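You operate a simulated robot arm through the tools that you are given. There is no shell and no other tool. Be economical: measure what you need, move in short steps, check, and stop when the job is done.

The job below is to be done with a simulated robot arm. You get a single attempt, and the scene is never put back.

TASK
Cap the mix 95 cylinder at both ends in the capping jig.
Fine: foot cap, cylinder, clamp and lock, top cap; swing the arm over and press the black plunger till SET lights; swing the arm aside again. Where these are worked on the way, their far stop is far enough and under half their travel is too little: jig arm.

It is judged by the outcome, as a careful person would: the job done as asked, and still so three seconds after it is handed in. It fails if anything else is knocked over, pushed out of place, dropped, spilled or broken. Lids that push on must go on centred and level and be pressed home; caps that screw on are set level and turned clockwise until they are tight.

THE ROBOT
A 6-joint arm with a two-finger parallel gripper, fixed in place. Base frame: the origin is at the foot of the arm, x ahead of it, y to its left, z up; the work surface is at about z = 868. Units: mm, degrees, N and s.
With the tool pointing down near the work surface it reaches from about 240 to 640 mm from the base axis. Its first joint turns from -66.0 to 66.0 degrees. Payload 2.7 kg.
The tool frame sits at the grasp point between the pads (the TCP): z along the fingers, y along the line on which they close. The tips reach 23 mm beyond it. The gripper opens to 94 mm. The fingers are 38 mm wide and 10 mm thick; the gripper's body (54 by 96 mm) begins 39 mm behind the TCP.
Orientation is that of the tool frame in the base frame, as [roll, pitch, yaw] about the fixed x, y, z axes, in that order (R = Rz(yaw) Ry(pitch) Rx(roll)). With the fingers straight down and closing along the base's y, the tool's x points along the base's -x, its y along +y and its z along -z.

THE INTERFACE
- The arm moves only by the tool arm_command. Its argument "rows" is a list that holds one entry, the list of rows, each a list of 7 numbers: the shift along the tool's x, y, z in mm, then the turn, a rotation vector about the tool's x, y, z in degrees, then the gripper command, from -1 (shut) to 1 (fully open), values between in proportion. In form: [[[tx, ty, tz, rx, ry, rz, jaw], ...]]. A call has 1 to 20 rows; each row shifts and turns the commanded pose from where the row before left it, along the tool's axes as they then stand. Rows are played at 5 a second. More than 50 mm and 8.6 degrees between two rows, or a gripper value outside its range, and nothing of the call is played. A pose out of reach is approached as far as the arm can. The call stops where the force on the tool passes 80 N (or 10 N more than at its start, if that is more) or the arm is blocked; 0.2 s more then pass. The fingers move at their own pace (about 45 mm/s each) and stop on an object; they squeeze with about 27 N. The grip force told is the motor's: it shows also when the fingers shut on nothing. Time passes only in rows, and 0.2 s behind the last, so rows that do not move let the fingers close. The reply holds the time, the measured pose of the TCP, the force on the tool along the base axes, the opening and the grip force, in the units named above and with some noise, with the torque about the TCP (base axes, N m) and any sound that the robot's microphone picked up.
- Cameras (640 x 400 px; columns grow to the right, rows downward): "scene" is fixed at [85.4, -437, 1414.9]; the picture's right is [0.71, -0.71, 0.00], its down [-0.33, -0.33, -0.89] and it looks along [0.63, 0.63, -0.46] (base axes); focal length 223 px, centre (320, 200). "wrist" rides on the gripper at [86, 16, -75] in the tool frame; the picture's right is [-0.18, 0.98, 0.00], its down [-0.58, -0.11, -0.81] and it looks along [-0.79, -0.15, 0.59] (tool axes); focal length 243 px, centre (320, 200). There is no depth. A picture from a camera that has moved, and an enlarged one, comes with that camera's place and axes in the base frame and with its lens.
- get_image(camera): a new picture of that camera. The clock stands still meanwhile.
- zoom(camera, box): a new picture of the part [left, top, right, bottom] of that camera's present view, enlarged. The clock stands still meanwhile.
- hand_in(): hands the job in; it is judged then, once.

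Go step by step. Nothing tells you positions but the pictures and the camera data: compare them with the known pose of the tool, close in by small moves and look again before you grip or let go. The budget is 120 turns and 64 pictures, counting those below and the enlarged ones. Unless the task says otherwise, let go and move clear before handing in, and close with one line.

The tools are called after "Request:" as name(argument=value, ...) on one line, values as JSON. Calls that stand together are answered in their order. arm_command: Moves the arm, as the interface text tells. Its arguments: {"type":"object","properties":{"rows":{"type":"array","items":{"type":"array","items":{"type":"array","items":{"type":"number"}}}}},"required":["rows"]} The other tools are called the same way: get_image (camera) takes a picture; zoom (camera, box) takes an enlarged picture of a part of a camera's view; hand_in () hands the job in.

At the start:

```text
time_s: 0.0
tool_pos: [349.8, -74.6, 1282.6]
tcp_rot: [-179.9, 0.1, -180.0]
ft_force: [-1.0, 0.6, 0.1]
wrist_torque: [0.0, 0.05, -0.01]
finger_gap: 93.9
finger_force: 0.1
```

scene: 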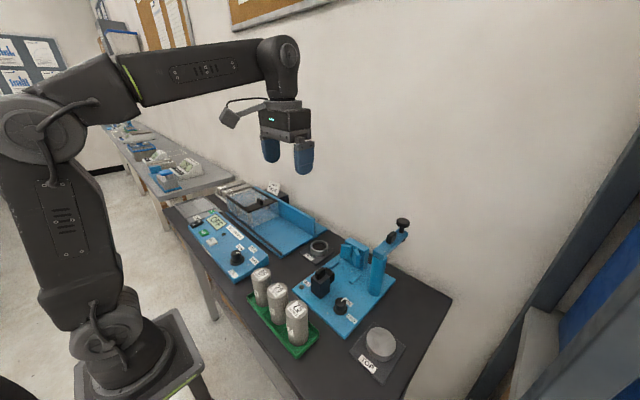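
wrist: 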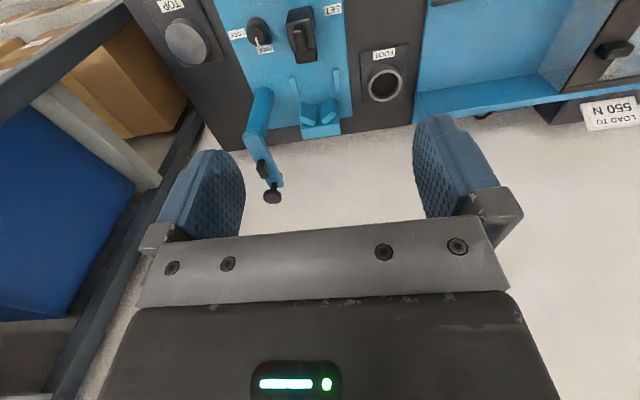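

I see the jig (blue plate with post and swing arm), three cylinders in a green rack, a FOOT cap and a TOP cap. I'll zoom in for detail.

Request:
zoom(camera="scene", box=[290, 205, 450, 305])

Request:
zoom(camera="scene", box=[240, 260, 400, 360])

Request:
zoom(camera="scene", box=[290, 260, 418, 340])

Request:
zoom(camera="wrist", box=[130, 0, 450, 200])

```text
4.00 times, centred on (370, 255) of scene
camera zoom: at [85.4, -437.0, 1414.9], right [0.71, -0.71, 0.0], down [-0.33, -0.33, -0.89], along [0.63, 0.63, -0.46], focal length 893 px, centre (120, -20)
```

zoom: 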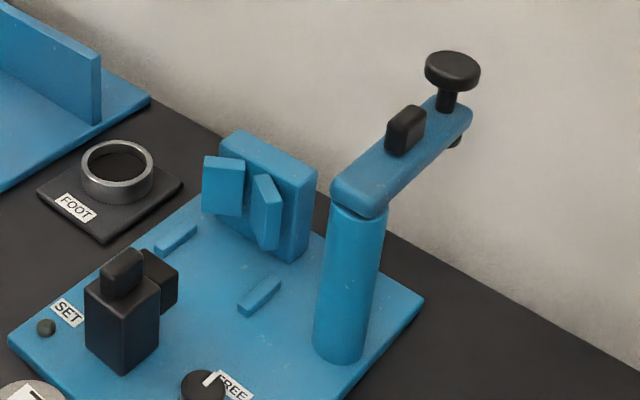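

```text
4.00 times, centred on (320, 310) of scene
camera zoom: at [85.4, -437.0, 1414.9], right [0.71, -0.71, 0.0], down [-0.33, -0.33, -0.89], along [0.63, 0.63, -0.46], focal length 893 px, centre (320, -240)
```

zoom: 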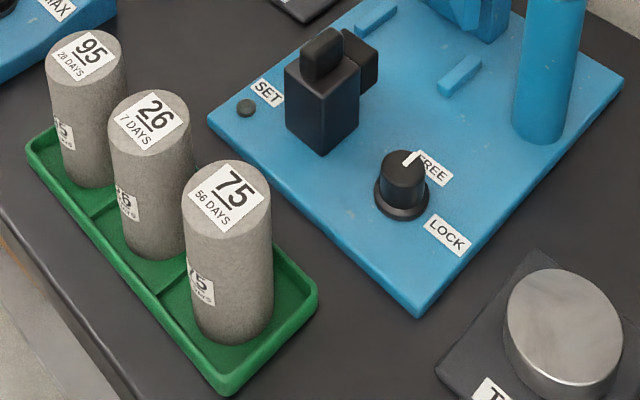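

```text
5.00 times, centred on (354, 300) of scene
camera zoom: at [85.4, -437.0, 1414.9], right [0.71, -0.71, 0.0], down [-0.33, -0.33, -0.89], along [0.63, 0.63, -0.46], focal length 1116 px, centre (150, -300)
```

zoom: 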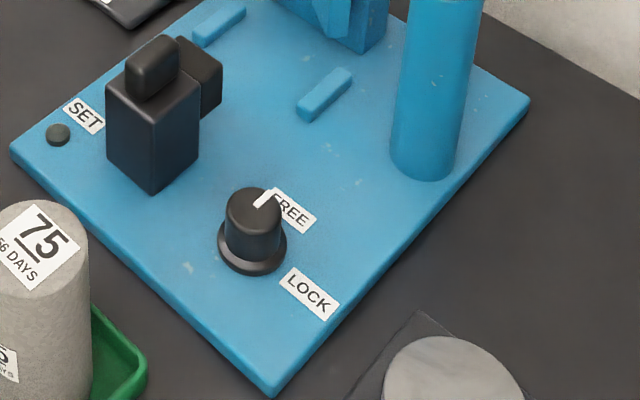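

```text
2.00 times, centred on (290, 100) of wrist
camera zoom: at [265.3, -59.0, 1356.0], right [0.18, 0.98, 0.0], down [0.58, -0.11, 0.81], along [0.79, -0.15, -0.59], focal length 485 px, centre (380, 400)
```

zoom: 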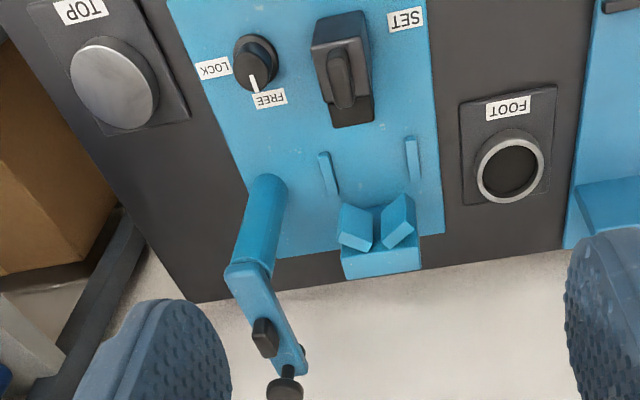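

The jig, the cap stands and the rack are roughly located from the scene camera: 95 cylinder about (277,-29), jig seat about (515,-117), FOOT about (530,16), TOP about (402,-320). Next I move down and back for a closer wrist view.

Request:
arm_command(rows=[[[20, -15, 40, 0, 0, 0, 1], [20, -15, 40, 0, 0, 0, 1], [10, -10, 40, 0, 0, 0, 1], [0, 0, 30, 0, 0, 0, 1], [0, 0, 0, 0, 0, 0, 1]]])

Request:
get_image(camera="wrist")

```text
time_s: 1.2
tool_pos: [301.7, -114.0, 1133.6]
tcp_rot: [-180.0, 0.0, 180.0]
ft_force: [0.5, -0.1, -0.4]
wrist_torque: [0.02, -0.01, -0.03]
finger_gap: 93.9
finger_force: 0.0
```

```text
57 pictures are left
camera wrist: at [215.9, -98.7, 1206.8], right [0.18, 0.98, 0.0], down [0.58, -0.11, 0.81], along [0.79, -0.15, -0.59], focal length 243 px, centre (320, 200)
```

wrist: 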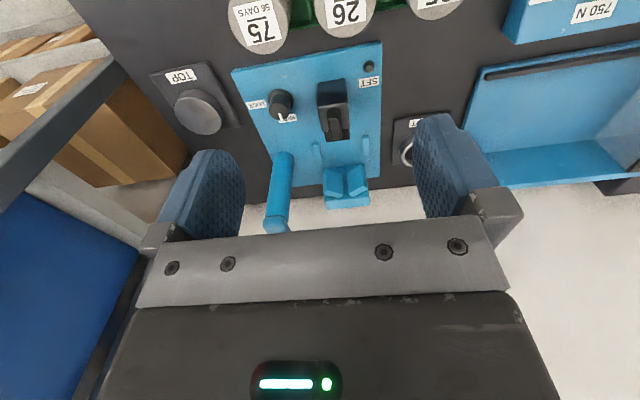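

The jig is in view now; I zoom in on it to measure.

Request:
zoom(camera="wrist", box=[226, 30, 434, 160])

Request:
zoom(camera="wrist", box=[260, 120, 420, 220])

```text
3.08 times, centred on (330, 95) of wrist
camera zoom: at [215.9, -98.7, 1206.8], right [0.18, 0.98, 0.0], down [0.58, -0.11, 0.81], along [0.79, -0.15, -0.59], focal length 746 px, centre (289, 523)
```

zoom: 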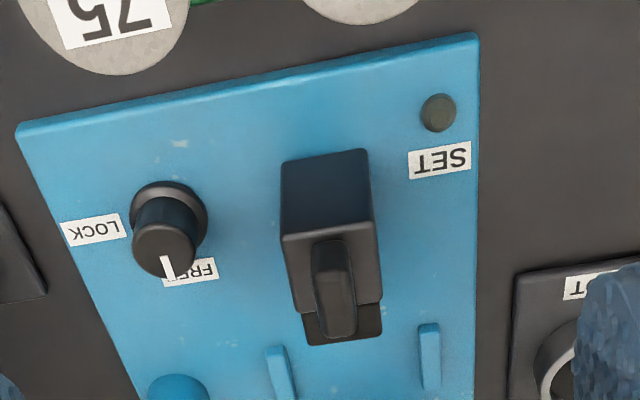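

```text
4.00 times, centred on (340, 170) of wrist
camera zoom: at [215.9, -98.7, 1206.8], right [0.18, 0.98, 0.0], down [0.58, -0.11, 0.81], along [0.79, -0.15, -0.59], focal length 970 px, centre (240, 320)
```

zoom: 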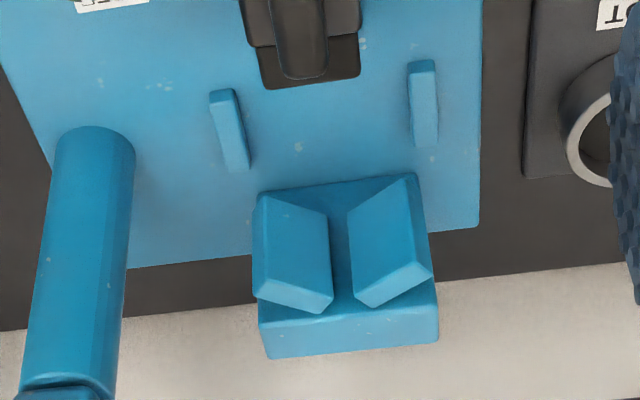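

Clamp body about x 387–423, y -114, top z 938; V-block face about x 555; ribs y -157/-72. I move closer to look into the V and at the clamp.

Request:
arm_command(rows=[[[-40, 10, 0, 0, 0, 0, 1], [-40, 10, 0, 0, 0, 0, 1], [-34, 0, 40, 0, 0, 0, 1], [0, 0, 40, 0, 0, 0, 1], [0, 0, 40, 0, 0, 0, 1], [0, 0, 0, 0, 0, 0, 1]]])

Request:
zoom(camera="wrist", box=[160, 0, 480, 200])

```text
refused: row 3 steps farther than a row can; nothing moved
```

```text
2.00 times, centred on (320, 100) of wrist
camera zoom: at [215.9, -98.7, 1206.8], right [0.18, 0.98, 0.0], down [0.58, -0.11, 0.81], along [0.79, -0.15, -0.59], focal length 485 px, centre (320, 400)
```

zoom: 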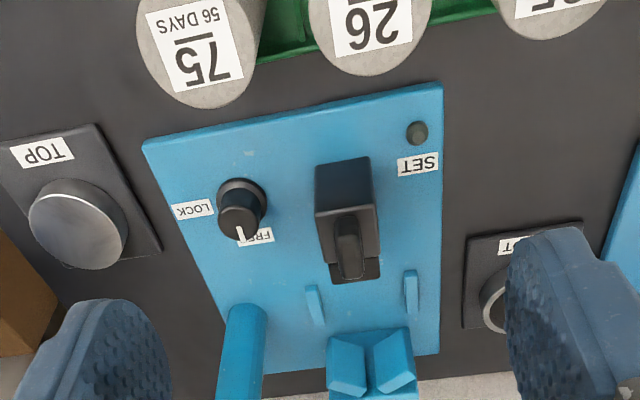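

The move was refused because one step was over the limit, so I split it into smaller rows.

Request:
arm_command(rows=[[[-40, 10, 0, 0, 0, 0, 1], [-40, 10, 0, 0, 0, 0, 1], [-34, 0, 30, 0, 0, 0, 1], [0, 0, 45, 0, 0, 0, 1], [0, 0, 45, 0, 0, 0, 1], [0, 0, 0, 0, 0, 0, 1]]])

Request:
get_image(camera="wrist")

```text
time_s: 2.6
tool_pos: [415.7, -93.6, 1011.3]
tcp_rot: [-179.9, 0.0, -180.0]
ft_force: [0.9, 0.4, -0.4]
wrist_torque: [-0.02, -0.01, 0.0]
finger_gap: 93.8
finger_force: 0.0
```

```text
53 pictures are left
camera wrist: at [330.5, -78.4, 1086.3], right [0.18, 0.98, 0.0], down [0.58, -0.11, 0.81], along [0.79, -0.15, -0.59], focal length 243 px, centre (320, 200)
```

wrist: 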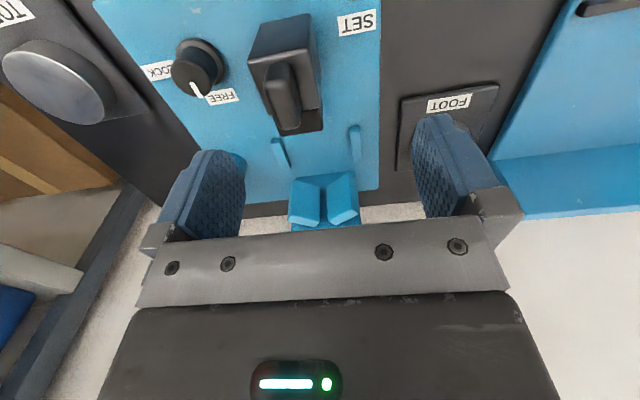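

Request:
zoom(camera="wrist", box=[232, 130, 392, 230])

Request:
zoom(camera="wrist", box=[150, 0, 374, 140])

```text
4.00 times, centred on (312, 180) of wrist
camera zoom: at [330.5, -78.4, 1086.3], right [0.18, 0.98, 0.0], down [0.58, -0.11, 0.81], along [0.79, -0.15, -0.59], focal length 970 px, centre (352, 280)
```

zoom: 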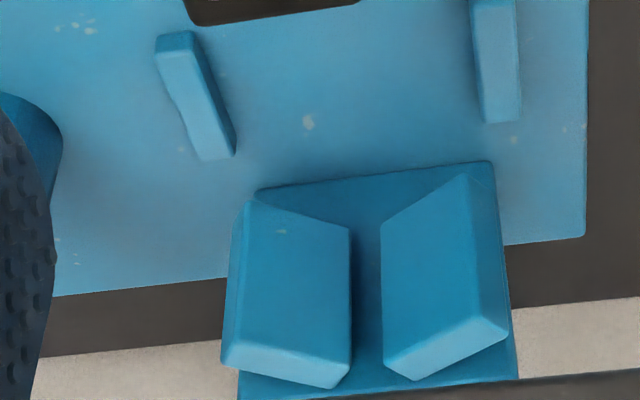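

```text
2.86 times, centred on (262, 70) of wrist
camera zoom: at [330.5, -78.4, 1086.3], right [0.18, 0.98, 0.0], down [0.58, -0.11, 0.81], along [0.79, -0.15, -0.59], focal length 693 px, centre (486, 571)
```

zoom: 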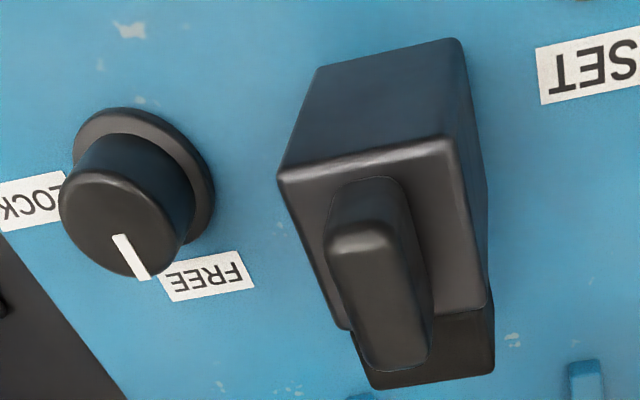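

V-block wings span z≈904–952, giving a cylinder seat near (522,-114). Now I move to look at the FOOT cap.

Request:
arm_command(rows=[[[10, 45, 0, 0, 0, 0, 1], [10, 45, 0, 0, 0, 0, 1], [5, 45, 0, 0, 0, 0, 1], [0, 0, 0, 0, 0, 0, 1]]])

Request:
zoom(camera="wrist", box=[240, 110, 400, 210])

```text
time_s: 3.6
tool_pos: [390.5, 40.7, 1012.6]
tcp_rot: [-180.0, 0.1, -179.9]
ft_force: [-0.3, -0.2, 0.0]
wrist_torque: [0.0, -0.01, -0.02]
finger_gap: 93.9
finger_force: 0.1
```

```text
4.00 times, centred on (320, 160) of wrist
camera zoom: at [305.0, 57.2, 1086.3], right [0.18, 0.98, 0.0], down [0.58, -0.11, 0.81], along [0.79, -0.15, -0.59], focal length 970 px, centre (320, 360)
```

zoom: 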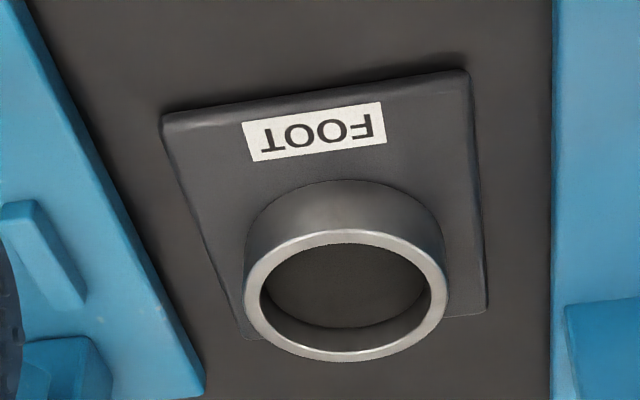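

Cap OD ≈63, ID ≈51, height ≈20, centre about (533, 22), top z≈894. I move above it with the fingers offset slightly toward me in x, to clear the V wings later.

Request:
arm_command(rows=[[[-45, -6, 0, 0, 0, 0, 1], [-45, -6, 0, 0, 0, 0, 1], [-43, -6, 20, 0, 0, 0, 1], [0, 0, 45, 0, 0, 0, 1], [0, 0, 0, 0, 0, 0, 1]]])

Request:
get_image(camera="wrist")

Request:
zoom(camera="scene", box=[260, 180, 388, 260])

```text
time_s: 4.8
tool_pos: [522.9, 23.5, 947.5]
tcp_rot: [-179.9, 0.2, -180.0]
ft_force: [0.3, 0.0, -0.5]
wrist_torque: [-0.01, 0.02, 0.01]
finger_gap: 93.7
finger_force: 0.2
```

```text
49 pictures are left
camera wrist: at [437.8, 39.0, 1021.5], right [0.18, 0.98, 0.0], down [0.58, -0.11, 0.81], along [0.79, -0.15, -0.59], focal length 243 px, centre (320, 200)
```

wrist: 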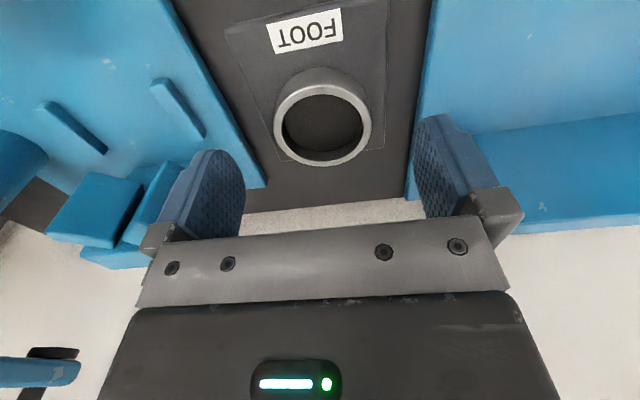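

```text
5.00 times, centred on (324, 220) of scene
camera zoom: at [85.4, -437.0, 1414.9], right [0.71, -0.71, 0.0], down [-0.33, -0.33, -0.89], along [0.63, 0.63, -0.46], focal length 1116 px, centre (300, 100)
```

zoom: 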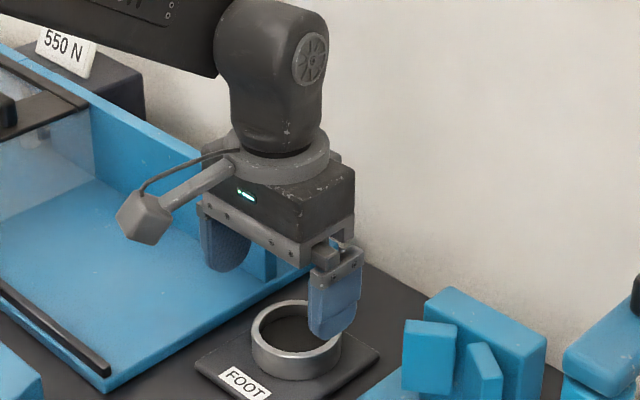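

The cap centre is (531, 24), aligned with the gripper in y. I narrow the fingers, lower so the tips hold the upper half of the cap, and grip.

Request:
arm_command(rows=[[[0, 0, 0, 0, 0, 0, 0.65], [0, 0, 20, 0, 0, 0, 0.65], [0, 0, 19, 0, 0, 0, 0.65], [0, 0, 0, 0, 0, 0, -1], [0, 0, 0, 0, 0, 0, -1], [0, 0, 0, 0, 0, 0, -1]]])

Request:
get_image(camera="wrist")

```text
time_s: 6.2
tool_pos: [523.2, 23.6, 908.9]
tcp_rot: [180.0, 0.0, -179.9]
ft_force: [-0.7, -1.5, 1.6]
wrist_torque: [-0.1, 0.04, 0.01]
finger_gap: 65.7
finger_force: 26.6
```

```text
47 pictures are left
camera wrist: at [437.5, 38.9, 982.8], right [0.18, 0.98, 0.0], down [0.58, -0.11, 0.81], along [0.79, -0.15, -0.59], focal length 243 px, centre (320, 200)
```

wrist: 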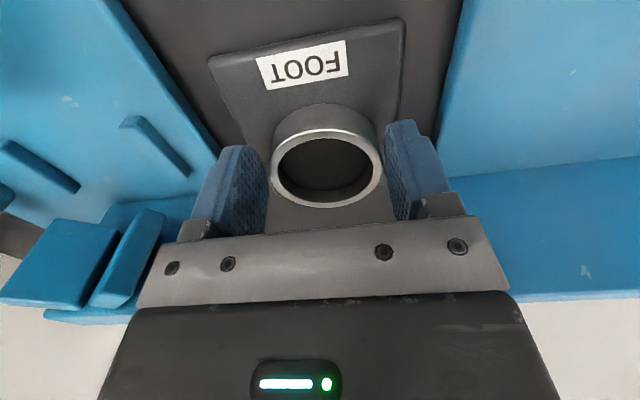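

Gripped (65.7 mm). I lift over the V-block height, carry it to the jig at y=-114 and hold it above the ribs.

Request:
arm_command(rows=[[[0, 0, -20, 0, 0, 0, -1], [0, 0, -35, 0, 0, 0, -1], [0, 0, -35, 0, 0, 0, -1], [15, -40, 0, 0, 0, 0, -1], [10, -40, 0, 0, 0, 0, -1], [0, -40, 0, 0, 0, 0, -1], [0, -17.5, 0, 0, 0, 0, -1], [0, 0, 30, 0, 0, 0, -1], [0, 0, 0, 0, 0, 0, -1]]])

Request:
get_image(camera="wrist")

Request:
zoom(camera="scene", box=[290, 205, 450, 305])

```text
time_s: 8.2
tool_pos: [498.2, -113.3, 964.4]
tcp_rot: [179.8, -0.3, -180.0]
ft_force: [-1.7, -0.5, -4.0]
wrist_torque: [0.02, 0.06, -0.02]
finger_gap: 65.9
finger_force: 27.4
```

```text
46 pictures are left
camera wrist: at [411.7, -99.0, 1040.1], right [0.18, 0.98, 0.0], down [0.59, -0.11, 0.8], along [0.79, -0.15, -0.6], focal length 243 px, centre (320, 200)
```

wrist: 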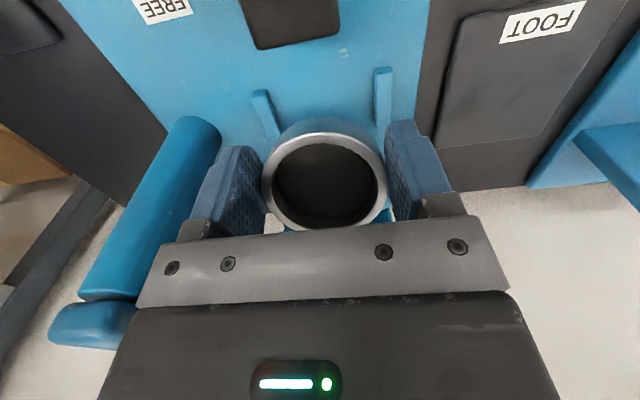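

```text
4.00 times, centred on (370, 255) of scene
camera zoom: at [85.4, -437.1, 1414.9], right [0.71, -0.71, 0.0], down [-0.33, -0.33, -0.89], along [0.63, 0.63, -0.46], focal length 893 px, centre (120, -20)
```

zoom: 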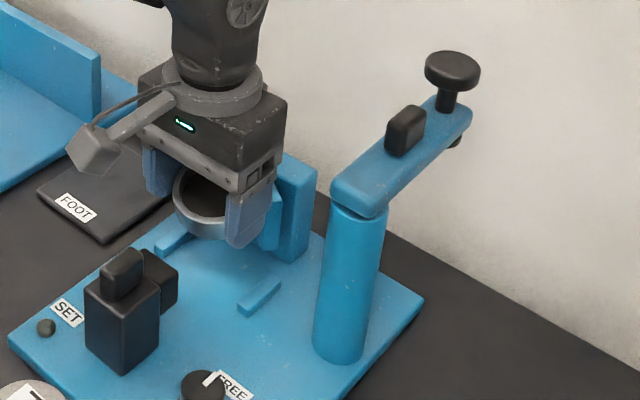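

The cap looks nearer in the wrist view than when gripped; I zoom in to check whether it shifted or tilted in the fingers.

Request:
zoom(camera="wrist", box=[230, 90, 422, 240])

Request:
zoom(camera="scene", box=[320, 235, 376, 270])

```text
2.67 times, centred on (326, 165) of wrist
camera zoom: at [411.7, -99.0, 1040.1], right [0.18, 0.98, 0.0], down [0.59, -0.11, 0.8], along [0.79, -0.15, -0.6], focal length 647 px, centre (304, 293)
```

zoom: 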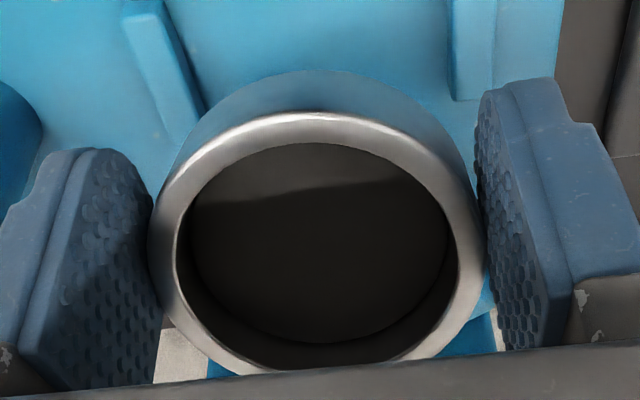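

```text
11.43 times, centred on (348, 252) of scene
camera zoom: at [85.4, -437.1, 1414.9], right [0.71, -0.71, 0.0], down [-0.33, -0.33, -0.89], along [0.63, 0.63, -0.46], focal length 2552 px, centre (0, -400)
```

zoom: 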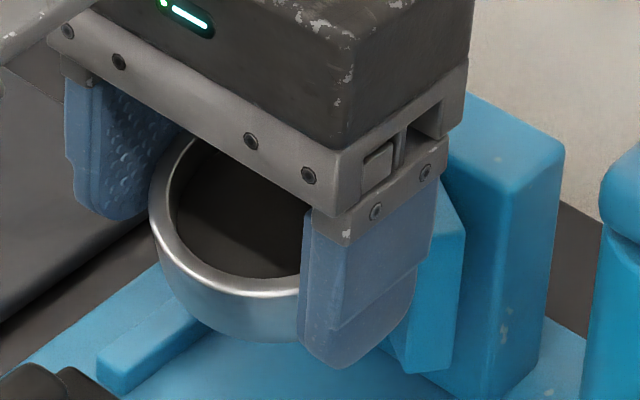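

The cap's far side apparently brushed the V-wing tops on the way down and rode up, leaving it slightly tilted in the fingers. I'll take it back up, set it flat on its FOOT stand, and regrip with a better x estimate.

Request:
arm_command(rows=[[[0, 0, -20, 0, 0, 0, -1], [0, 0, -30, 0, 0, 0, -1], [0, 35, 0, 0, 0, 0, -1], [-10, 40, 0, 0, 0, 0, -1], [-10, 40, 0, 0, 0, 0, -1], [-10, 22, 0, 0, 0, 0, -1], [0, 0, 25, 0, 0, 0, -1], [0, 0, 25, 0, 0, 0, -1], [0, 0, 25, 0, 0, 0, -1], [0, 0, 15, 0, 0, 0, -1], [0, 0, 0, 0, 0, 0, -1]]])

Request:
zoom(camera="wrist", box=[200, 60, 456, 220])

Request:
zoom(camera="scene", box=[280, 210, 360, 260])

```text
time_s: 10.6
tool_pos: [527.8, 22.7, 927.5]
tcp_rot: [-180.0, 0.1, -180.0]
ft_force: [-0.7, 0.5, -3.1]
wrist_torque: [-0.01, 0.03, 0.0]
finger_gap: 65.8
finger_force: 27.2
```

```text
2.50 times, centred on (328, 140) of wrist
camera zoom: at [442.8, 38.5, 1001.6], right [0.18, 0.98, 0.0], down [0.58, -0.11, 0.81], along [0.79, -0.15, -0.59], focal length 606 px, centre (300, 350)
```

zoom: 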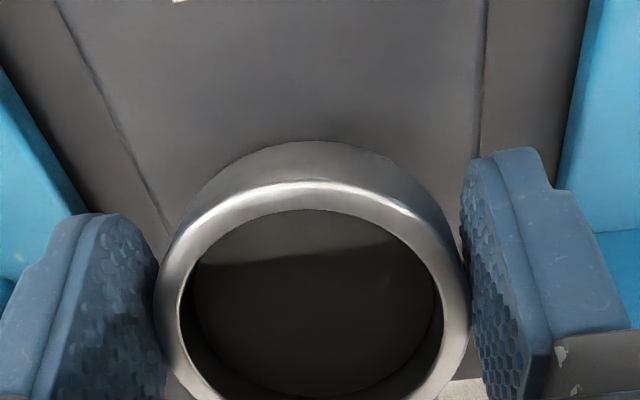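

```text
8.00 times, centred on (320, 235) of scene
camera zoom: at [85.4, -437.0, 1414.9], right [0.71, -0.71, 0.0], down [-0.33, -0.33, -0.89], along [0.63, 0.63, -0.46], focal length 1786 px, centre (320, -80)
```

zoom: 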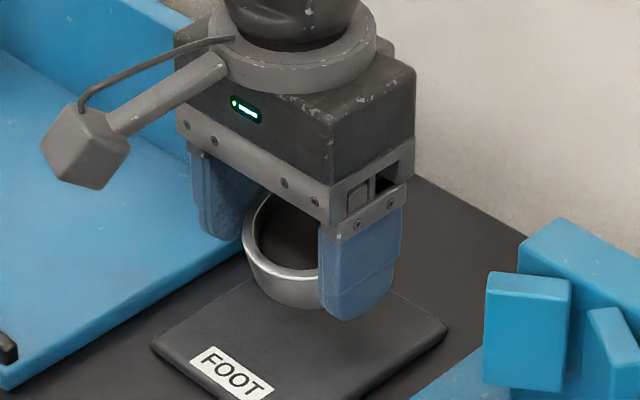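

The tilt is confirmed (near side lower). I lower gently toward the stand in small steps.

Request:
arm_command(rows=[[[0, 0, 12, 0, 0, 0, -1], [0, 0, 8, 0, 0, 0, -1], [0, 0, 4, 0, 0, 0, -1], [0, 0, 0, 0, 0, 0, -1]]])

Request:
arm_command(rows=[[[0, 0, 3, 0, 0, 0, -1], [0, 0, 0, 0, 0, 0, -1]]])

Request:
zoom(camera="scene", box=[280, 210, 360, 260])

```text
time_s: 11.6
tool_pos: [527.6, 20.3, 904.4]
tcp_rot: [179.9, 0.1, -179.9]
ft_force: [-0.5, 0.6, -3.3]
wrist_torque: [0.01, 0.04, 0.02]
finger_gap: 65.6
finger_force: 26.5
```

```text
time_s: 12.2
tool_pos: [528.2, 21.9, 901.2]
tcp_rot: [180.0, 0.1, -180.0]
ft_force: [-0.2, 0.0, -4.1]
wrist_torque: [0.01, 0.05, -0.02]
finger_gap: 65.6
finger_force: 26.9
```

```text
8.00 times, centred on (320, 235) of scene
camera zoom: at [85.4, -437.0, 1414.9], right [0.71, -0.71, 0.0], down [-0.33, -0.33, -0.89], along [0.63, 0.63, -0.46], focal length 1786 px, centre (320, -80)
```

zoom: 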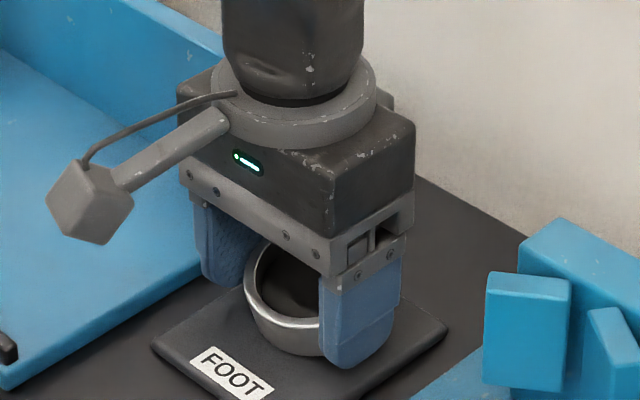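

Close to the stand; a few more millimetres.

Request:
arm_command(rows=[[[0, 0, 2, 0, 0, 0, -1], [0, 0, 0, 0, 0, 0, -1]]])

Request:
arm_command(rows=[[[0, 0, 2, 0, 0, 0, -1], [0, 0, 0, 0, 0, 0, -1]]])

Request:
arm_command(rows=[[[0, 0, 2, 0, 0, 0, -1], [0, 0, 0, 0, 0, 0, -1]]])

```text
time_s: 12.8
tool_pos: [527.0, 21.1, 900.2]
tcp_rot: [-179.9, 0.2, -180.0]
ft_force: [-5.2, 0.2, 12.8]
wrist_torque: [0.01, 0.44, -0.03]
finger_gap: 65.7
finger_force: 26.6
```

```text
time_s: 13.4
tool_pos: [529.3, 22.8, 897.7]
tcp_rot: [179.9, 0.4, -180.0]
ft_force: [2.2, 1.5, 13.7]
wrist_torque: [0.07, 0.22, 0.02]
finger_gap: 65.8
finger_force: 27.4
```

```text
time_s: 14.0
tool_pos: [529.4, 21.1, 895.4]
tcp_rot: [-179.9, 0.2, 180.0]
ft_force: [6.8, -0.3, 14.6]
wrist_torque: [0.02, 0.15, 0.04]
finger_gap: 65.7
finger_force: 27.2
```

The cap is in contact and levelling on the stand; I release it and back off upward to look.

Request:
arm_command(rows=[[[0, 0, 0, 0, 0, 0, 0.45], [0, 0, 0, 0, 0, 0, 0.65], [0, 0, 0, 0, 0, 0, 0.65], [0, 0, -16, 0, 0, 0, 0.65], [0, 0, 0, 0, 0, 0, 0.65]]])

Request:
zoom(camera="wrist", box=[200, 60, 456, 220])

Request:
zoom(camera="scene", box=[280, 210, 360, 260])

```text
time_s: 15.2
tool_pos: [527.9, 21.8, 911.9]
tcp_rot: [-179.9, 0.1, -179.9]
ft_force: [-0.3, 0.4, 0.6]
wrist_torque: [-0.02, 0.0, -0.02]
finger_gap: 77.4
finger_force: 0.1
```

```text
2.50 times, centred on (328, 140) of wrist
camera zoom: at [442.6, 37.5, 985.6], right [0.18, 0.98, 0.0], down [0.58, -0.11, 0.81], along [0.79, -0.15, -0.59], focal length 606 px, centre (300, 350)
```

zoom: 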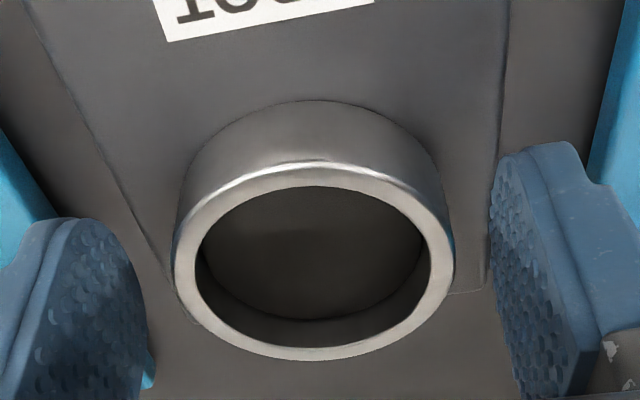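

```text
8.00 times, centred on (320, 235) of scene
camera zoom: at [85.4, -437.0, 1414.9], right [0.71, -0.71, 0.0], down [-0.33, -0.33, -0.89], along [0.63, 0.63, -0.46], focal length 1786 px, centre (320, -80)
```

zoom: 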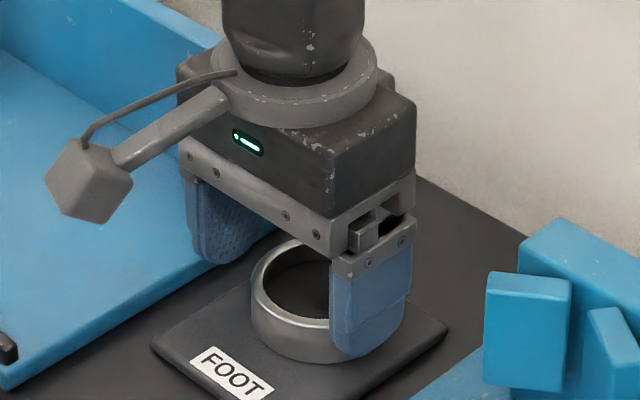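

The cap is flat on the stand again, centre about (542, 22). I regrip with the fingers 9 mm short of centre, lift, and bring it to above the jig, well short of the wings.

Request:
arm_command(rows=[[[-5, 0.5, 0, 0, 0, 0, 0.65], [0, 0, 5, 0, 0, 0, 0.65], [0, 0, 0, 0, 0, 0, -1], [0, 0, 0, 0, 0, 0, -1], [0, 0, 0, 0, 0, 0, -1], [0, 0, -10, 0, 0, 0, -1], [0, 0, -25, 0, 0, 0, -1], [0, 0, -30, 0, 0, 0, -1], [0, 0, -30, 0, 0, 0, -1], [0, 0, 0, 0, 0, 0, -1]]])

Request:
arm_command(rows=[[[10, -30, 0, 0, 0, 0, -1], [10, -35, 0, 0, 0, 0, -1], [10, -35, 0, 0, 0, 0, -1], [9, -36, 0, 0, 0, 0, -1], [0, 0, 0, 0, 0, 0, -1], [0, 0, 0, 0, 0, 0, -1]]])

Request:
get_image(camera="wrist")

```text
time_s: 17.4
tool_pos: [533.1, 22.2, 1001.3]
tcp_rot: [180.0, 0.0, 179.9]
ft_force: [-0.2, -0.6, -3.0]
wrist_torque: [0.0, 0.08, 0.0]
finger_gap: 65.4
finger_force: 27.2
```

```text
time_s: 18.8
tool_pos: [494.8, -114.4, 1000.7]
tcp_rot: [-180.0, 0.2, -179.9]
ft_force: [0.3, 0.7, -2.1]
wrist_torque: [0.01, 0.03, 0.01]
finger_gap: 65.4
finger_force: 27.1
```

```text
37 pictures are left
camera wrist: at [409.1, -98.8, 1075.0], right [0.18, 0.98, 0.0], down [0.58, -0.11, 0.81], along [0.79, -0.15, -0.59], focal length 243 px, centre (320, 200)
```

wrist: 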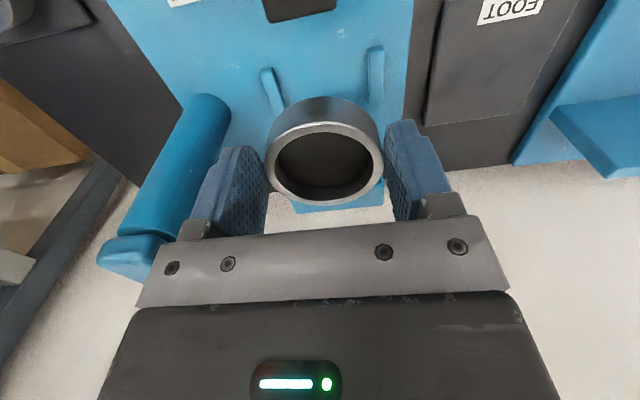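

The cap is level and centred at about (504,-113), clear of the wings. I lower it to just above the plate.

Request:
arm_command(rows=[[[0, 0, 20, 0, 0, 0, -1], [0, 0, 25, 0, 0, 0, -1], [0, 0, 20, 0, 0, 0, -1], [0, 0, 10, 0, 0, 0, -1], [0, 0, 0, 0, 0, 0, -1]]])

Request:
zoom(camera="scene", box=[310, 225, 406, 285])

```text
time_s: 20.0
tool_pos: [495.5, -112.3, 926.1]
tcp_rot: [-180.0, 0.0, 180.0]
ft_force: [0.6, 0.5, -3.4]
wrist_torque: [-0.01, 0.05, 0.02]
finger_gap: 65.3
finger_force: 27.8
```

```text
6.67 times, centred on (358, 255) of scene
camera zoom: at [85.4, -437.0, 1414.9], right [0.71, -0.71, 0.0], down [-0.33, -0.33, -0.89], along [0.63, 0.63, -0.46], focal length 1488 px, centre (67, -167)
```

zoom: 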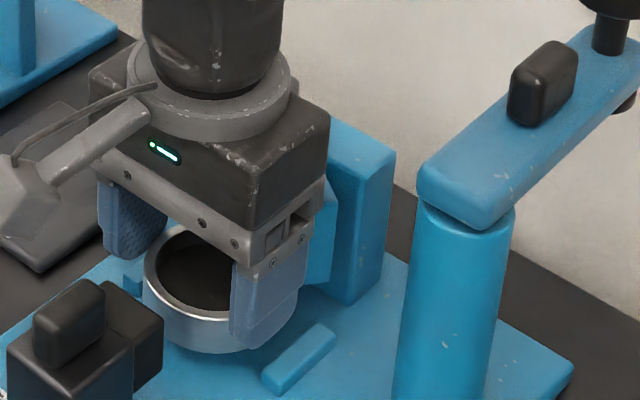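

Nearly down. I step down in 3 mm moves watching the force.

Request:
arm_command(rows=[[[0, 0, 3, 0, 0, 0, -1], [0, 0, 0, 0, 0, 0, -1]]])

Request:
arm_command(rows=[[[0, 0, 3, 0, 0, 0, -1], [0, 0, 0, 0, 0, 0, -1]]])

Request:
arm_command(rows=[[[0, 0, 2, 0, 0, 0, -1], [0, 0, 0, 0, 0, 0, -1]]])

```text
time_s: 20.6
tool_pos: [494.7, -112.7, 922.6]
tcp_rot: [180.0, 0.1, 179.9]
ft_force: [0.2, 0.5, -3.6]
wrist_torque: [0.01, 0.05, 0.03]
finger_gap: 65.6
finger_force: 27.0
```

```text
time_s: 21.2
tool_pos: [494.9, -112.2, 921.3]
tcp_rot: [-180.0, 0.2, -180.0]
ft_force: [-0.5, -0.4, -3.5]
wrist_torque: [-0.01, 0.05, 0.0]
finger_gap: 65.6
finger_force: 26.5
```

```text
time_s: 21.8
tool_pos: [494.0, -112.6, 919.0]
tcp_rot: [180.0, 0.0, 179.9]
ft_force: [-0.1, -0.6, -3.5]
wrist_torque: [0.01, 0.04, -0.03]
finger_gap: 65.4
finger_force: 27.0
```

Request:
arm_command(rows=[[[0, 0, 2, 0, 0, 0, -1], [0, 0, 0, 0, 0, 0, -1]]])

Request:
arm_command(rows=[[[0, 0, 2, 0, 0, 0, -1], [0, 0, 0, 0, 0, 0, -1]]])

Request:
arm_command(rows=[[[0, 0, 1.5, 0, 0, 0, -1], [0, 0, 0, 0, 0, 0, -1]]])

```text
time_s: 22.4
tool_pos: [493.8, -112.3, 916.9]
tcp_rot: [-179.9, 0.1, -180.0]
ft_force: [-0.5, -0.3, -3.2]
wrist_torque: [0.01, 0.02, 0.02]
finger_gap: 65.5
finger_force: 27.1
```

```text
time_s: 23.0
tool_pos: [493.5, -112.3, 913.4]
tcp_rot: [180.0, 0.0, -179.9]
ft_force: [0.1, 0.5, -3.2]
wrist_torque: [0.04, 0.05, -0.02]
finger_gap: 65.7
finger_force: 27.2
```

```text
time_s: 23.6
tool_pos: [495.0, -113.1, 913.2]
tcp_rot: [-180.0, 0.1, -179.9]
ft_force: [-0.8, -0.1, -3.4]
wrist_torque: [-0.02, 0.05, 0.0]
finger_gap: 65.5
finger_force: 27.1
```

Request:
arm_command(rows=[[[0, 0, 1.5, 0, 0, 0, -1], [0, 0, 0, 0, 0, 0, -1]]])

Request:
arm_command(rows=[[[0, 0, 1.5, 0, 0, 0, -1], [0, 0, 0, 0, 0, 0, -1]]])

Request:
zoom(camera="scene", box=[310, 225, 406, 285])

```text
time_s: 24.2
tool_pos: [493.7, -113.1, 912.8]
tcp_rot: [-180.0, 0.0, -180.0]
ft_force: [-0.2, 0.2, -3.0]
wrist_torque: [0.02, 0.03, -0.03]
finger_gap: 65.6
finger_force: 27.3
```

```text
time_s: 24.8
tool_pos: [494.7, -112.9, 911.6]
tcp_rot: [180.0, 0.2, -179.8]
ft_force: [-4.0, 1.3, 9.8]
wrist_torque: [-0.13, 0.35, -0.1]
finger_gap: 65.6
finger_force: 27.1
```

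```text
6.67 times, centred on (358, 255) of scene
camera zoom: at [85.1, -436.9, 1414.9], right [0.71, -0.71, 0.0], down [-0.33, -0.33, -0.89], along [0.63, 0.63, -0.46], focal length 1488 px, centre (67, -167)
```

zoom: 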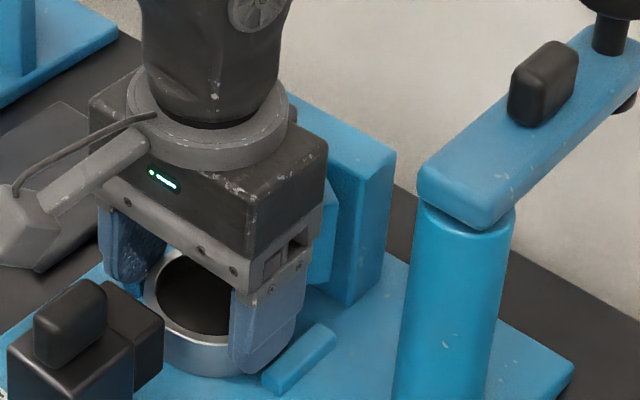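

Contact with the plate. I raise 0.7 mm and slide it toward the V in small steps.

Request:
arm_command(rows=[[[0, 0, -0.7, 0, 0, 0, -1], [-4, 0, 0, 0, 0, 0, -1], [-4, 0, 0, 0, 0, 0, -1], [0, 0, 0, 0, 0, 0, -1]]])

Request:
arm_command(rows=[[[-3, 0, 0, 0, 0, 0, -1], [-3, 0, 0, 0, 0, 0, -1], [0, 0, 0, 0, 0, 0, -1]]])

Request:
zoom(camera="wrist", box=[200, 80, 456, 240])

```text
time_s: 25.8
tool_pos: [501.4, -113.9, 910.8]
tcp_rot: [-179.9, 0.1, -180.0]
ft_force: [-5.1, 0.1, 12.1]
wrist_torque: [0.02, 0.04, 0.03]
finger_gap: 65.4
finger_force: 27.5
```

```text
time_s: 26.6
tool_pos: [504.7, -113.1, 909.8]
tcp_rot: [180.0, -0.4, -180.0]
ft_force: [-54.0, 3.5, 28.3]
wrist_torque: [-0.63, -3.67, 0.18]
finger_gap: 65.6
finger_force: 27.2
```

```text
2.50 times, centred on (328, 160) of wrist
camera zoom: at [419.6, -97.8, 985.6], right [0.18, 0.98, 0.0], down [0.59, -0.11, 0.8], along [0.79, -0.15, -0.6], focal length 606 px, centre (300, 300)
```

zoom: 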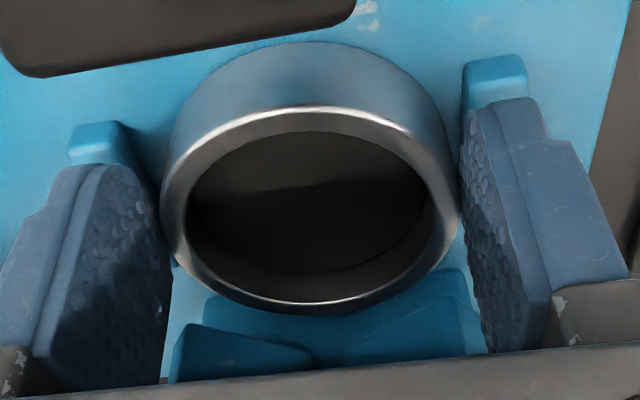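

The gripper body touched the wing tops (54 N), so this is as far as it can go this way. I back off 3 mm, release the cap on the plate and rise.

Request:
arm_command(rows=[[[3, 0, 0, 0, 0, 0, -1], [0, 0, 0, 0, 0, 0, 0.45], [0, 0, 0, 0, 0, 0, 0.6], [0, 0, 0, 0, 0, 0, 0.6], [2, 0, -5, 0, 0, 0, 0.6], [0, 0, -30, 0, 0, 0, 0.6], [0, 0, -40, 0, 0, 0, 0.6], [0, 0, 0, 0, 0, 0, 0.6]]])

Request:
zoom(camera="wrist", box=[200, 30, 456, 190])

Request:
zoom(camera="scene", box=[310, 225, 406, 285])

```text
time_s: 28.4
tool_pos: [502.6, -112.8, 985.8]
tcp_rot: [-180.0, 0.0, 180.0]
ft_force: [-0.1, -0.2, 0.6]
wrist_torque: [0.0, -0.02, 0.04]
finger_gap: 75.1
finger_force: 0.1
```

```text
2.50 times, centred on (328, 110) of wrist
camera zoom: at [417.6, -97.1, 1059.3], right [0.18, 0.98, 0.0], down [0.58, -0.11, 0.81], along [0.79, -0.15, -0.59], focal length 606 px, centre (300, 425)
```

zoom: 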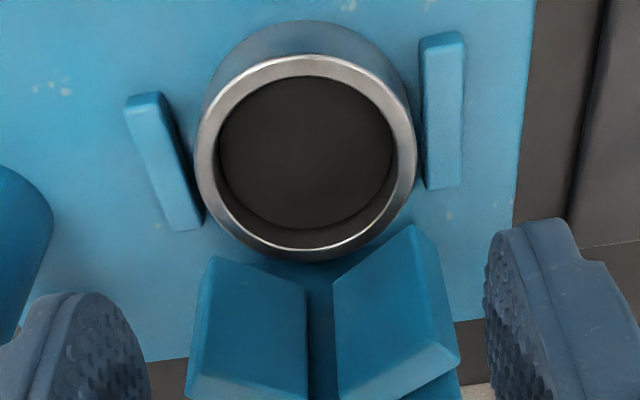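

```text
6.67 times, centred on (358, 255) of scene
camera zoom: at [85.4, -437.0, 1414.9], right [0.71, -0.71, 0.0], down [-0.33, -0.33, -0.89], along [0.63, 0.63, -0.46], focal length 1488 px, centre (67, -167)
```

zoom: 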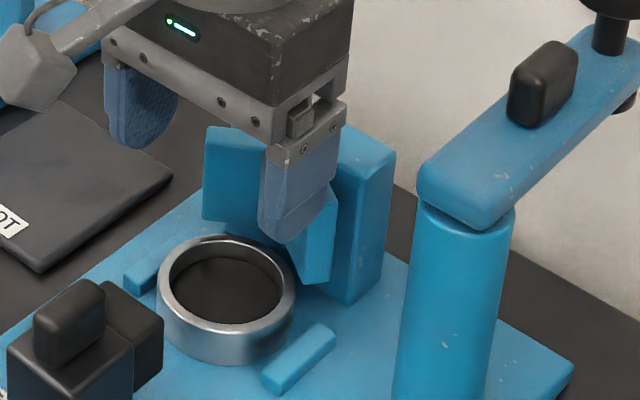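

The cap sits flat between the ribs, centre about (511,-113). Now I go up and over to the 95 cylinder at about (277,-29).

Request:
arm_command(rows=[[[0, 0, -40, 0, 0, 0, 0.6], [0, 0, -40, 0, 0, 0, 0.6], [45, 17, 0, 0, 0, 0, 0.6], [45, 17, 0, 0, 0, 0, 0.6], [45, 17, 0, 0, 0, 0, 0.6], [45, 17, 0, 0, 0, 0, 0.6], [40, 16, 0, 0, 0, 0, 0.6], [0, 0, 30, 0, 0, 0, 0.6], [0, 0, 0, 0, 0, 0, 0.6]]])

Request:
get_image(camera="wrist")

```text
time_s: 30.4
tool_pos: [282.9, -29.4, 1036.5]
tcp_rot: [-179.9, 0.1, -179.9]
ft_force: [0.4, -0.4, -0.2]
wrist_torque: [0.02, -0.01, 0.04]
finger_gap: 75.3
finger_force: 0.0
```

```text
31 pictures are left
camera wrist: at [197.6, -14.3, 1110.0], right [0.18, 0.98, 0.0], down [0.58, -0.11, 0.81], along [0.79, -0.15, -0.59], focal length 243 px, centre (320, 200)
```

wrist: 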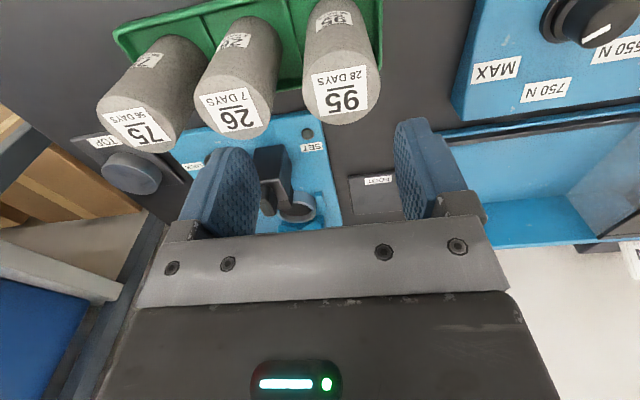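

The 95 cylinder is at about (279,-16) and its neighbour is only ~13 mm away, so I'll grip along x by turning the tool 90°.

Request:
arm_command(rows=[[[3, 13.5, 0, 0, 0, 0, 0.6], [0, 0, 0, 0, 0, 8.5, 0.6], [0, 0, 0, 0, 0, 8.5, 0.6], [0, 0, 0, 0, 0, 8.5, 0.6], [0, 0, 0, 0, 0, 8.5, 0.6], [0, 0, 0, 0, 0, 8.5, 0.6], [0, 0, 0, 0, 0, 8.5, 0.6], [0, 0, 0, 0, 0, 8.5, 0.6], [0, 0, 0, 0, 0, 8.5, 0.6], [0, 0, 0, 0, 0, 8.5, 0.6], [0, 0, 0, 0, 0, 8.5, 0.6], [0, 0, 0, 0, 0, 5, 0.6], [0, 0, 0, 0, 0, 0, 0.6]]])

Request:
get_image(camera="wrist")

```text
time_s: 33.2
tool_pos: [279.3, -16.3, 1034.1]
tcp_rot: [179.9, 0.0, 90.0]
ft_force: [-0.6, 0.4, -0.2]
wrist_torque: [0.0, 0.03, 0.02]
finger_gap: 75.1
finger_force: 0.0
```

```text
30 pictures are left
camera wrist: at [297.4, 69.8, 1109.4], right [0.98, -0.18, 0.0], down [-0.11, -0.58, 0.81], along [-0.15, -0.79, -0.59], focal length 243 px, centre (320, 200)
```

wrist: 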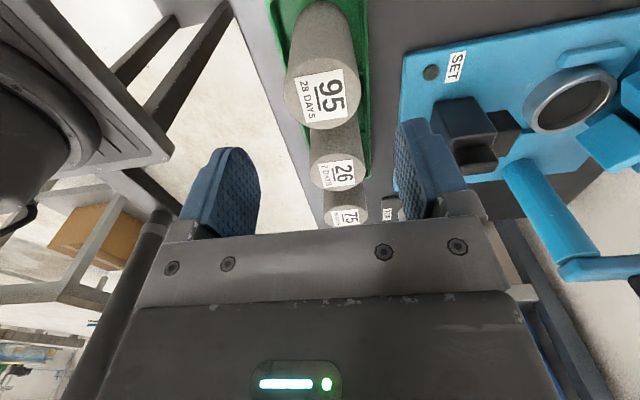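

Consistent with both views: axis about (283,-15), top z≈965. I shift by 3.5 mm in x, descend and grip near the top.

Request:
arm_command(rows=[[[1, 3.5, 0, 0, 0, 0, 0.6], [0, 0, 30, 0, 0, 0, 0.6], [0, 0, 30, 0, 0, 0, 0.6], [0, 0, 16, 0, 0, 0, 0.6], [0, 0, 0, 0, 0, 0, 0.6]]])

Request:
get_image(camera="wrist")

Request:
zoom(camera="scene", box=[220, 240, 332, 310])

```text
time_s: 34.4
tool_pos: [283.5, -15.6, 958.8]
tcp_rot: [180.0, 0.0, 90.0]
ft_force: [-0.3, -0.1, -0.8]
wrist_torque: [-0.02, 0.0, 0.01]
finger_gap: 75.3
finger_force: 0.1
```

```text
29 pictures are left
camera wrist: at [300.9, 70.7, 1032.2], right [0.98, -0.18, 0.0], down [-0.11, -0.58, 0.81], along [-0.15, -0.79, -0.59], focal length 243 px, centre (320, 200)
```

wrist: 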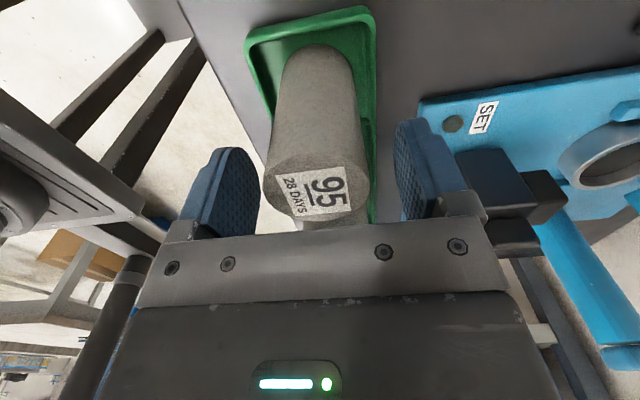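

```text
5.71 times, centred on (276, 275) of scene
camera zoom: at [85.4, -437.0, 1414.9], right [0.71, -0.71, 0.0], down [-0.33, -0.33, -0.89], along [0.63, 0.63, -0.46], focal length 1276 px, centre (571, -229)
```

zoom: 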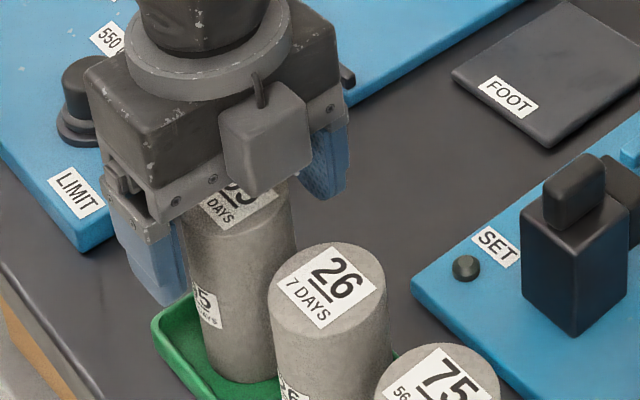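

Well centred; the top is only slightly above the TCP, so I lower 5 mm, nudge 3 mm in -y, close, and lift.

Request:
arm_command(rows=[[[-3, -1, 5, 0, 0, 0, 0.6], [0, 0, 0, 0, 0, 0, -1], [0, 0, 0, 0, 0, 0, -1], [0, 0, 0, 0, 0, 0, -1]]])

Request:
arm_command(rows=[[[0, 0, -8, 0, 0, 0, -1], [0, 0, -20, 0, 0, 0, -1], [0, 0, -30, 0, 0, 0, -1], [0, 0, -30, 0, 0, 0, -1], [0, 0, -30, 0, 0, 0, -1], [0, 0, 0, 0, 0, 0, -1]]])

Request:
zoom(camera="scene", box=[190, 180, 350, 280])

```text
time_s: 35.4
tool_pos: [282.0, -17.9, 953.5]
tcp_rot: [-180.0, 0.0, 90.0]
ft_force: [-1.6, 0.5, -0.1]
wrist_torque: [-0.04, 0.25, -0.02]
finger_gap: 49.7
finger_force: 26.7
```

```text
time_s: 36.8
tool_pos: [282.5, -19.0, 1074.4]
tcp_rot: [179.8, 0.0, 90.0]
ft_force: [1.2, 0.2, -3.9]
wrist_torque: [0.0, -0.01, -0.01]
finger_gap: 49.6
finger_force: 27.0
```

```text
4.00 times, centred on (270, 230) of scene
camera zoom: at [85.4, -437.0, 1414.9], right [0.71, -0.71, 0.0], down [-0.33, -0.33, -0.89], along [0.63, 0.63, -0.46], focal length 893 px, centre (520, 80)
```

zoom: 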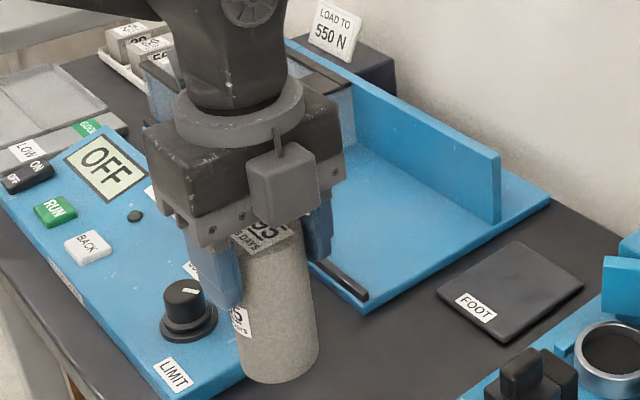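

The 95 cylinder is held upright. I turn the tool back and carry it above the foot cap.

Request:
arm_command(rows=[[[0, 0, 0, 0, 0, -8.5, -1], [0, 0, 0, 0, 0, -8.5, -1], [0, 0, 0, 0, 0, -8.5, -1], [0, 0, 0, 0, 0, -8.5, -1], [0, 0, 0, 0, 0, -8.5, -1], [0, 0, 0, 0, 0, -8.5, -1], [0, 0, 0, 0, 0, -8.5, -1], [0, 0, 0, 0, 0, -8.5, -1], [0, 0, 0, 0, 0, -8.5, -1], [0, 0, 0, 0, 0, -8.5, -1], [0, 0, 0, 0, 0, -5, -1], [-38, -16, 0, 0, 0, 0, -1], [-38, -16, 0, 0, 0, 0, -1], [-38, -16, 0, 0, 0, 0, -1], [-38, -16, 0, 0, 0, 0, -1], [-38, -16, 0, 0, 0, 0, -1], [-38, -16, 0, 0, 0, 0, -1], [0, 0, 0, 0, 0, 0, -1], [0, 0, 0, 0, 0, 0, -1]]])

Request:
get_image(camera="wrist")

Request:
zoom(camera="scene", box=[290, 190, 434, 280])

```text
time_s: 40.8
tool_pos: [512.4, -113.2, 1071.7]
tcp_rot: [180.0, 0.1, -180.0]
ft_force: [-1.0, 0.0, -4.4]
wrist_torque: [0.0, 0.0, -0.04]
finger_gap: 49.4
finger_force: 27.4
```

```text
26 pictures are left
camera wrist: at [425.5, -97.6, 1146.1], right [0.18, 0.98, 0.0], down [0.58, -0.11, 0.81], along [0.79, -0.15, -0.59], focal length 243 px, centre (320, 200)
```

wrist: 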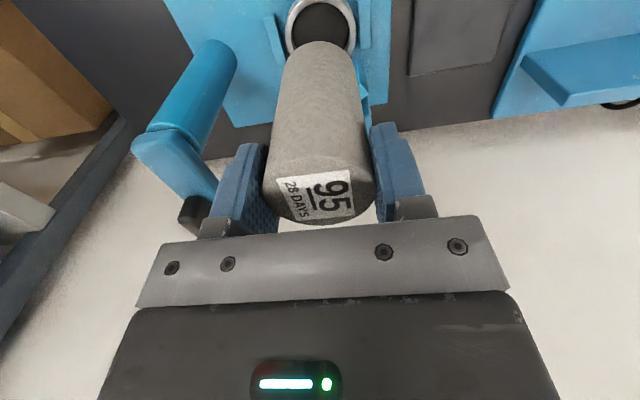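

```text
4.44 times, centred on (362, 235) of scene
camera zoom: at [85.5, -437.0, 1414.9], right [0.71, -0.71, 0.0], down [-0.33, -0.33, -0.89], along [0.63, 0.63, -0.46], focal length 992 px, centre (133, 44)
```

zoom: 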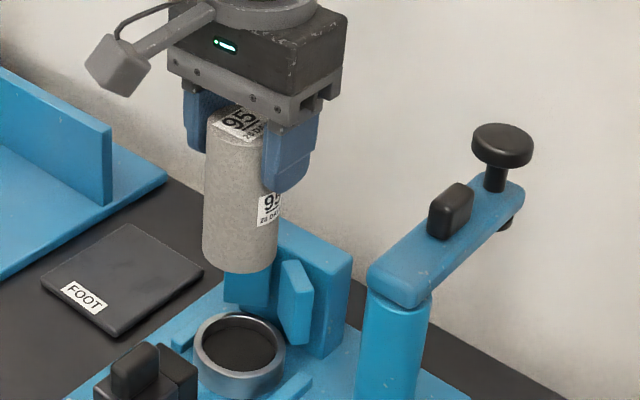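

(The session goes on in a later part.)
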